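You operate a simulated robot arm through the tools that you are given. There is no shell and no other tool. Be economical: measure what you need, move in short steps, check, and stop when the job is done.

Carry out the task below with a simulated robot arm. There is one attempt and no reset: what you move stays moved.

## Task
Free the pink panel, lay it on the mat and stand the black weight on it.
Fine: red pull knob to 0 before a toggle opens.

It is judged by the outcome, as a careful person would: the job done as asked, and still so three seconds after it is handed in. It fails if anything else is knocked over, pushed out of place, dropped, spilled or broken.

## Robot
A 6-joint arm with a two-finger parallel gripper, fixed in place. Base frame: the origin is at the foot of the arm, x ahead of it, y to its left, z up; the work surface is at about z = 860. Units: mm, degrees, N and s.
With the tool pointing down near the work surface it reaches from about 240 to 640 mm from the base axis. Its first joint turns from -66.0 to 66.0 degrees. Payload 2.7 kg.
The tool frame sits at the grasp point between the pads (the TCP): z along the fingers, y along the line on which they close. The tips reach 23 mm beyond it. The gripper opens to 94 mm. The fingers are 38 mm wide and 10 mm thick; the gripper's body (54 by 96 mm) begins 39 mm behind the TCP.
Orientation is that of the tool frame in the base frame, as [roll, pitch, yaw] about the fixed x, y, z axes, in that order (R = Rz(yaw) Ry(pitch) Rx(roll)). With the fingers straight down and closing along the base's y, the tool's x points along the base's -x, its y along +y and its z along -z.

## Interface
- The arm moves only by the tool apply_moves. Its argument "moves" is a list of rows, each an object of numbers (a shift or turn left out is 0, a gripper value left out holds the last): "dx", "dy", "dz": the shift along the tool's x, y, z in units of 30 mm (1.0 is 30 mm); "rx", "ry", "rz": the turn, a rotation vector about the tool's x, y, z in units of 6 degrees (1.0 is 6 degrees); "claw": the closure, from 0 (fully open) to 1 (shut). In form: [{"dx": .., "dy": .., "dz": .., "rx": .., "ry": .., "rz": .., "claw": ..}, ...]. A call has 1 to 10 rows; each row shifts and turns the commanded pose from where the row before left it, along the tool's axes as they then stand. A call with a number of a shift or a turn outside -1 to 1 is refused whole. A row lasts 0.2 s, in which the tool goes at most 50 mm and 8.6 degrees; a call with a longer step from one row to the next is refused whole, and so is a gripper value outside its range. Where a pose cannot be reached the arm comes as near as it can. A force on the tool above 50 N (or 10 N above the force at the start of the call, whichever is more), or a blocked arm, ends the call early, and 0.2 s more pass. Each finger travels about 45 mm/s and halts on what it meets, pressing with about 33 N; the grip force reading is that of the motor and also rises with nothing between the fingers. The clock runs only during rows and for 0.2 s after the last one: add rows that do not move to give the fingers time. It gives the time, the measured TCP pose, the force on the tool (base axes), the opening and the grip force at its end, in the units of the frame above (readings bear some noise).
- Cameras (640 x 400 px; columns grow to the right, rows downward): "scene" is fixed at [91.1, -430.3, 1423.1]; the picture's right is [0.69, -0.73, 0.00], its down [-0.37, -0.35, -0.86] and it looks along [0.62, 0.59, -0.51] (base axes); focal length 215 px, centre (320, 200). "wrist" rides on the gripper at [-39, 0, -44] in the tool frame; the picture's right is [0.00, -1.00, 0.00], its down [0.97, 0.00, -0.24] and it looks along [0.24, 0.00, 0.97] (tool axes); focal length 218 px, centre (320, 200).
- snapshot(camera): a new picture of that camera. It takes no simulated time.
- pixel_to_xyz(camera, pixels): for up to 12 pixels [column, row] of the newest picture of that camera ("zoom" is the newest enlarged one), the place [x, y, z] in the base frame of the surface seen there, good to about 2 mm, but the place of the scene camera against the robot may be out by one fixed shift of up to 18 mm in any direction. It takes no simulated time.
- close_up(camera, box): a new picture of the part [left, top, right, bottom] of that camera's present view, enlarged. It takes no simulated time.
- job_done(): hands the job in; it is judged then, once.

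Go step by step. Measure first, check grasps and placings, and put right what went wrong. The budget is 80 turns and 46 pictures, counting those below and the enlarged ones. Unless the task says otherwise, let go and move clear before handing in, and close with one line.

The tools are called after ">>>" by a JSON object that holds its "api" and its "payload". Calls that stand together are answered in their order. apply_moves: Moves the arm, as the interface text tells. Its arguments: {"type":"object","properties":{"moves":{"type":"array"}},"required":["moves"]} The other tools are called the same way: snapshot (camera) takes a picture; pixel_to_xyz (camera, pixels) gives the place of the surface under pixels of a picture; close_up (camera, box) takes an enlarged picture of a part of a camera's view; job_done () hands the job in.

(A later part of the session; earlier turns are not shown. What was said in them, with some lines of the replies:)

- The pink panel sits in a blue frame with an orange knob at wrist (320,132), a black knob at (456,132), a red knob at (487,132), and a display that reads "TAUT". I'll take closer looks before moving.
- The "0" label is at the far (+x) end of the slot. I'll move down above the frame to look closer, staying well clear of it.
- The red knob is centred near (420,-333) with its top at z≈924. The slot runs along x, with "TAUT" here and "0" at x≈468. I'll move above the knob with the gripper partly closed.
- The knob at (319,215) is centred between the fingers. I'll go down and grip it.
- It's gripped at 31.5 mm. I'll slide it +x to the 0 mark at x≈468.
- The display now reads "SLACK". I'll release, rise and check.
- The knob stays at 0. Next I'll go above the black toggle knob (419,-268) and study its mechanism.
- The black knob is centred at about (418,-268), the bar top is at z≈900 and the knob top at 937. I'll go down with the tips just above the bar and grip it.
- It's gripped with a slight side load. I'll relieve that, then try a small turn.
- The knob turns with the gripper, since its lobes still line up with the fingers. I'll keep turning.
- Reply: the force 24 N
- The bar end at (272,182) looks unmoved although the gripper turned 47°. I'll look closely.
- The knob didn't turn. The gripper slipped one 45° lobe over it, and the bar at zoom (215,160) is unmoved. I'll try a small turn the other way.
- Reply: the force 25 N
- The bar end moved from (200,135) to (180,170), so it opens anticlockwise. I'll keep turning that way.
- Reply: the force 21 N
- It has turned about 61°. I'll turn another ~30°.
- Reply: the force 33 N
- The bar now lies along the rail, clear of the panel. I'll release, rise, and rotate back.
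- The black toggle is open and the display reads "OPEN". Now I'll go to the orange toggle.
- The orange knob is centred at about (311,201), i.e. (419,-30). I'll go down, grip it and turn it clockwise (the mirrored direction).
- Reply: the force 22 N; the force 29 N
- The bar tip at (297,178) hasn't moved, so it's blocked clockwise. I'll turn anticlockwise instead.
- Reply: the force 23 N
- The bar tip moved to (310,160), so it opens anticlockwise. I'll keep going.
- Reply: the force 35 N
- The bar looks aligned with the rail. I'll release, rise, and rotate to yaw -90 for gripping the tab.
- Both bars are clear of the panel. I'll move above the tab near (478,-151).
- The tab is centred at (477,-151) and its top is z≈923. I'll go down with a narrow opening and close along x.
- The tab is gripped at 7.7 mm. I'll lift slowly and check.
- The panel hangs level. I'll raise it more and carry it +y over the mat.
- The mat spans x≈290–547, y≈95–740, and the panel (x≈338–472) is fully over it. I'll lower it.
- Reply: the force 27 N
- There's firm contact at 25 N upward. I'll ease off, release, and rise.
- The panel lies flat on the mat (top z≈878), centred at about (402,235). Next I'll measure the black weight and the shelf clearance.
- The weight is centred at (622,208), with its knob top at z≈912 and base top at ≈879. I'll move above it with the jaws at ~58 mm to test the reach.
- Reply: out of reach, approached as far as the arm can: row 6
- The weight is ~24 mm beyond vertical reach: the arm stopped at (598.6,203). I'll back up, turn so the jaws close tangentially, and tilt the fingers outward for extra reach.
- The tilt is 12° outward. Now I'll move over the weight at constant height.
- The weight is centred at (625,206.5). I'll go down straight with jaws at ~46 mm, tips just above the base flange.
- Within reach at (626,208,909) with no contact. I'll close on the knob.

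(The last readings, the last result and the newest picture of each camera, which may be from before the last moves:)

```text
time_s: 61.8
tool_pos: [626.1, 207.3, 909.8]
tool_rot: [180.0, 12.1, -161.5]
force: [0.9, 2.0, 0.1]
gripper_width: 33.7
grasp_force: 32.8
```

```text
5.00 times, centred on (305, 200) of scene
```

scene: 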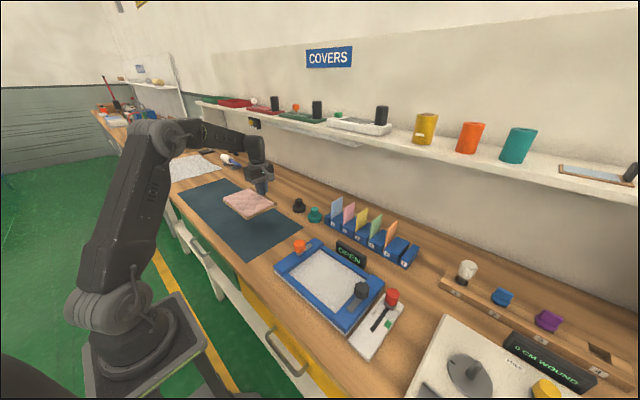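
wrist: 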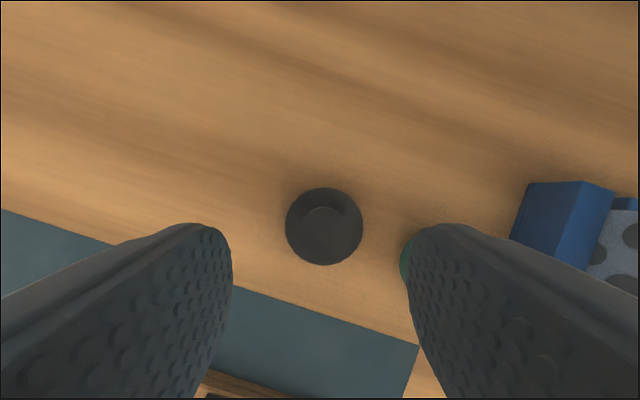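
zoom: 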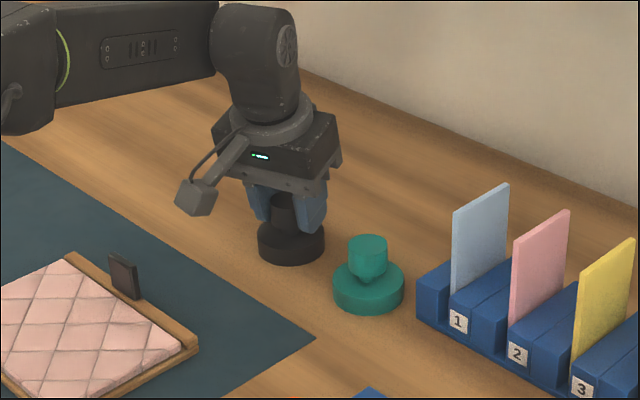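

The knob is held at 33.7 mm. I'll lift straight up.

>>> {"api": "apply_moves", "payload": {"moves": [{"dx": -0.052, "dz": -0.245}, {"dx": -0.104, "dz": -0.489}, {"dx": -0.104, "dz": -0.489}, {"dx": -0.104, "dz": -0.489}, {"dx": -0.104, "dz": -0.489}, {}]}}

>>> {"api": "close_up", "payload": {"camera": "scene", "box": [260, 160, 350, 240]}}

```text
time_s: 63.2
tool_pos: [626.3, 205.1, 976.4]
tool_rot: [-180.0, 12.0, -161.4]
force: [0.1, 0.2, -4.3]
gripper_width: 33.6
grasp_force: 33.4
```

```text
5.00 times, centred on (305, 200) of scene
```

zoom: 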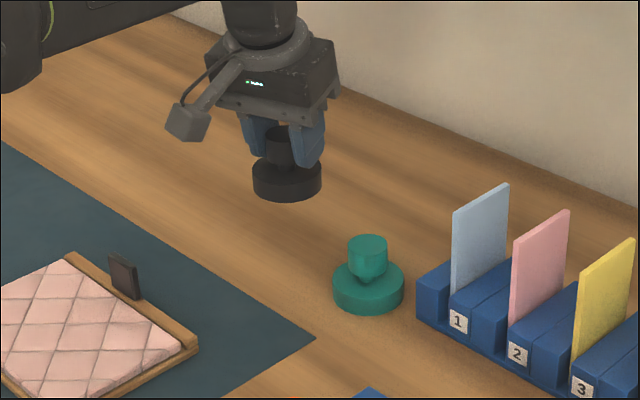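

It's lifted upright (force −4.3 N). I'll carry it over the panel centre (402,235), keeping the same tilt.

>>> {"api": "apply_moves", "payload": {"moves": [{"dx": 0.4, "dy": 0.2, "dz": -0.3}, {"dx": 0.8, "dy": 0.414, "dz": -0.3}, {"dx": 0.815, "dy": 0.414, "dz": -0.2}, {"dx": 0.815, "dy": 0.414, "dz": -0.2}, {"dx": 0.815, "dy": 0.414, "dz": -0.2}, {"dx": 0.815, "dy": 0.414, "dz": -0.2}, {"dx": 0.815, "dy": 0.414, "dz": -0.2}, {"dx": 0.8, "dy": 0.414, "dz": -0.2}, {"dx": 0.445, "dy": 0.215, "dz": -0.1}, {}]}}

>>> {"api": "close_up", "payload": {"camera": "scene", "box": [190, 150, 330, 260]}}

```text
time_s: 65.4
tool_pos: [402.1, 236.3, 992.4]
tool_rot: [180.0, 12.0, -161.5]
force: [-1.1, -0.2, -4.0]
gripper_width: 33.6
grasp_force: 32.7
```

```text
3.64 times, centred on (260, 205) of scene
```

zoom: 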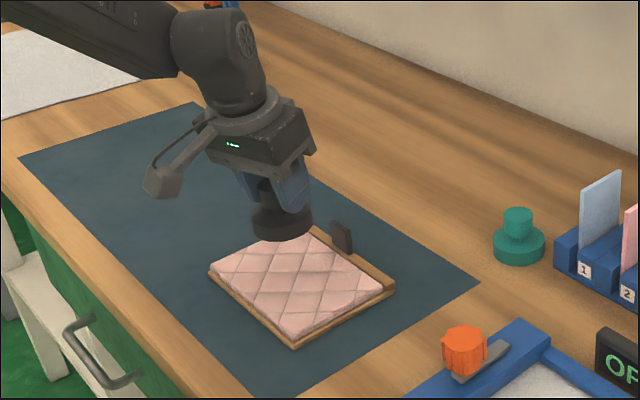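

I'll lower straight down most of the way (panel contact is expected at TCP z≈928).

>>> {"api": "apply_moves", "payload": {"moves": [{"dx": 0.115, "dz": 0.54}, {"dx": 0.115, "dz": 0.54}, {"dx": 0.1, "dz": 0.47}, {"dx": 0.065, "dz": 0.308}, {}]}}

>>> {"api": "close_up", "payload": {"camera": "scene", "box": [210, 170, 310, 250]}}

```text
time_s: 66.6
tool_pos: [403.0, 236.7, 934.8]
tool_rot: [-180.0, 11.9, -161.4]
force: [0.2, -0.3, -4.9]
gripper_width: 33.6
grasp_force: 32.6
```

```text
5.00 times, centred on (260, 210) of scene
```

zoom: 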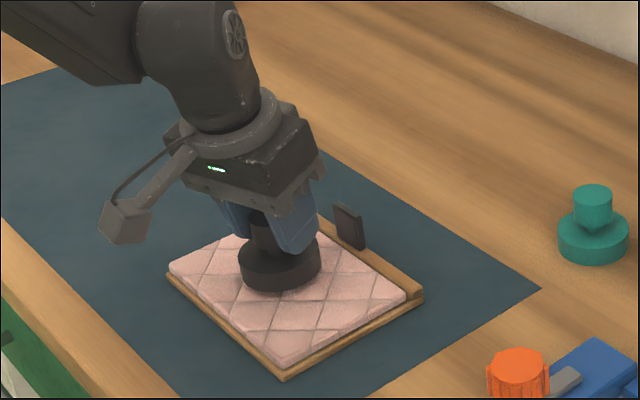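

It's just above the panel near its centre. I'll lower in ~1.5 mm steps until contact.

>>> {"api": "apply_moves", "payload": {"moves": [{"dx": 0.01, "dz": 0.05}, {"dx": 0.01, "dz": 0.05}, {"dx": 0.01, "dz": 0.05}, {"dx": 0.01, "dz": 0.05}, {}]}}

```text
time_s: 67.8
tool_pos: [403.3, 235.6, 927.9]
tool_rot: [180.0, 11.9, -161.5]
force: [-0.2, -0.7, -4.1]
gripper_width: 33.4
grasp_force: 32.8
```

>>> {"api": "apply_moves", "payload": {"moves": [{"dx": 0.006, "dz": 0.03}, {"dx": 0.006, "dz": 0.03}, {}]}}

```text
time_s: 68.6
tool_pos: [401.4, 236.2, 927.4]
tool_rot: [-180.0, 12.0, -161.5]
force: [-1.2, -0.7, -1.9]
gripper_width: 33.2
grasp_force: 33.4
```

>>> {"api": "apply_moves", "payload": {"moves": [{"dx": 0.006, "dz": 0.03}, {}]}}

```text
time_s: 69.2
tool_pos: [402.8, 236.8, 926.7]
tool_rot: [180.0, 12.1, -161.6]
force: [-4.5, -1.8, 12.1]
gripper_width: 33.5
grasp_force: 33.2
```

There's firm contact. I'll ease off slightly, release, and rise straight up.

>>> {"api": "apply_moves", "payload": {"moves": [{"dx": -0.004, "dz": -0.02}, {"claw": 0.42}, {}, {}, {"dx": -0.06, "dz": -0.3}, {"dx": -0.15, "dz": -0.7}, {"dx": -0.18, "dz": -0.85}, {"dx": -0.18, "dz": -0.85}, {"dx": -0.18, "dz": -0.85}, {}]}}

>>> {"api": "snapshot", "payload": {"camera": "scene"}}

>>> {"api": "close_up", "payload": {"camera": "scene", "box": [210, 170, 310, 250]}}

```text
time_s: 71.4
tool_pos: [401.6, 236.1, 1035.4]
tool_rot: [180.0, 12.0, -161.5]
force: [0.5, 0.1, 0.2]
gripper_width: 54.5
grasp_force: 0.0
```

```text
3 pictures are left
```

scene: 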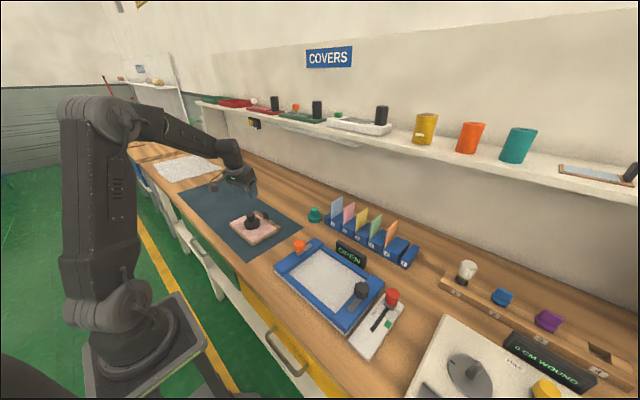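

```text
5.00 times, centred on (260, 210) of scene
```

zoom: 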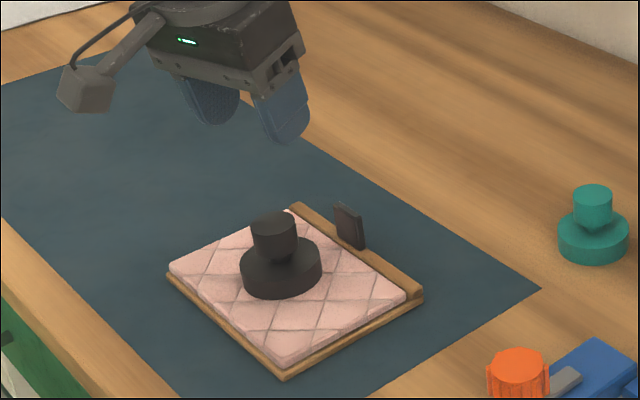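

The close-up shows the black weight standing upright on the pink panel, which lies flat on the mat. The gripper is clear and nothing else has moved, so I'm handing in.

>>> {"api": "job_done", "payload": {}}

```text
The job is handed in.
```

I set the red knob to 0, opened both toggles, laid the pink panel flat on the mat and stood the black weight upright on it; nothing else looked disturbed in the last pictures.
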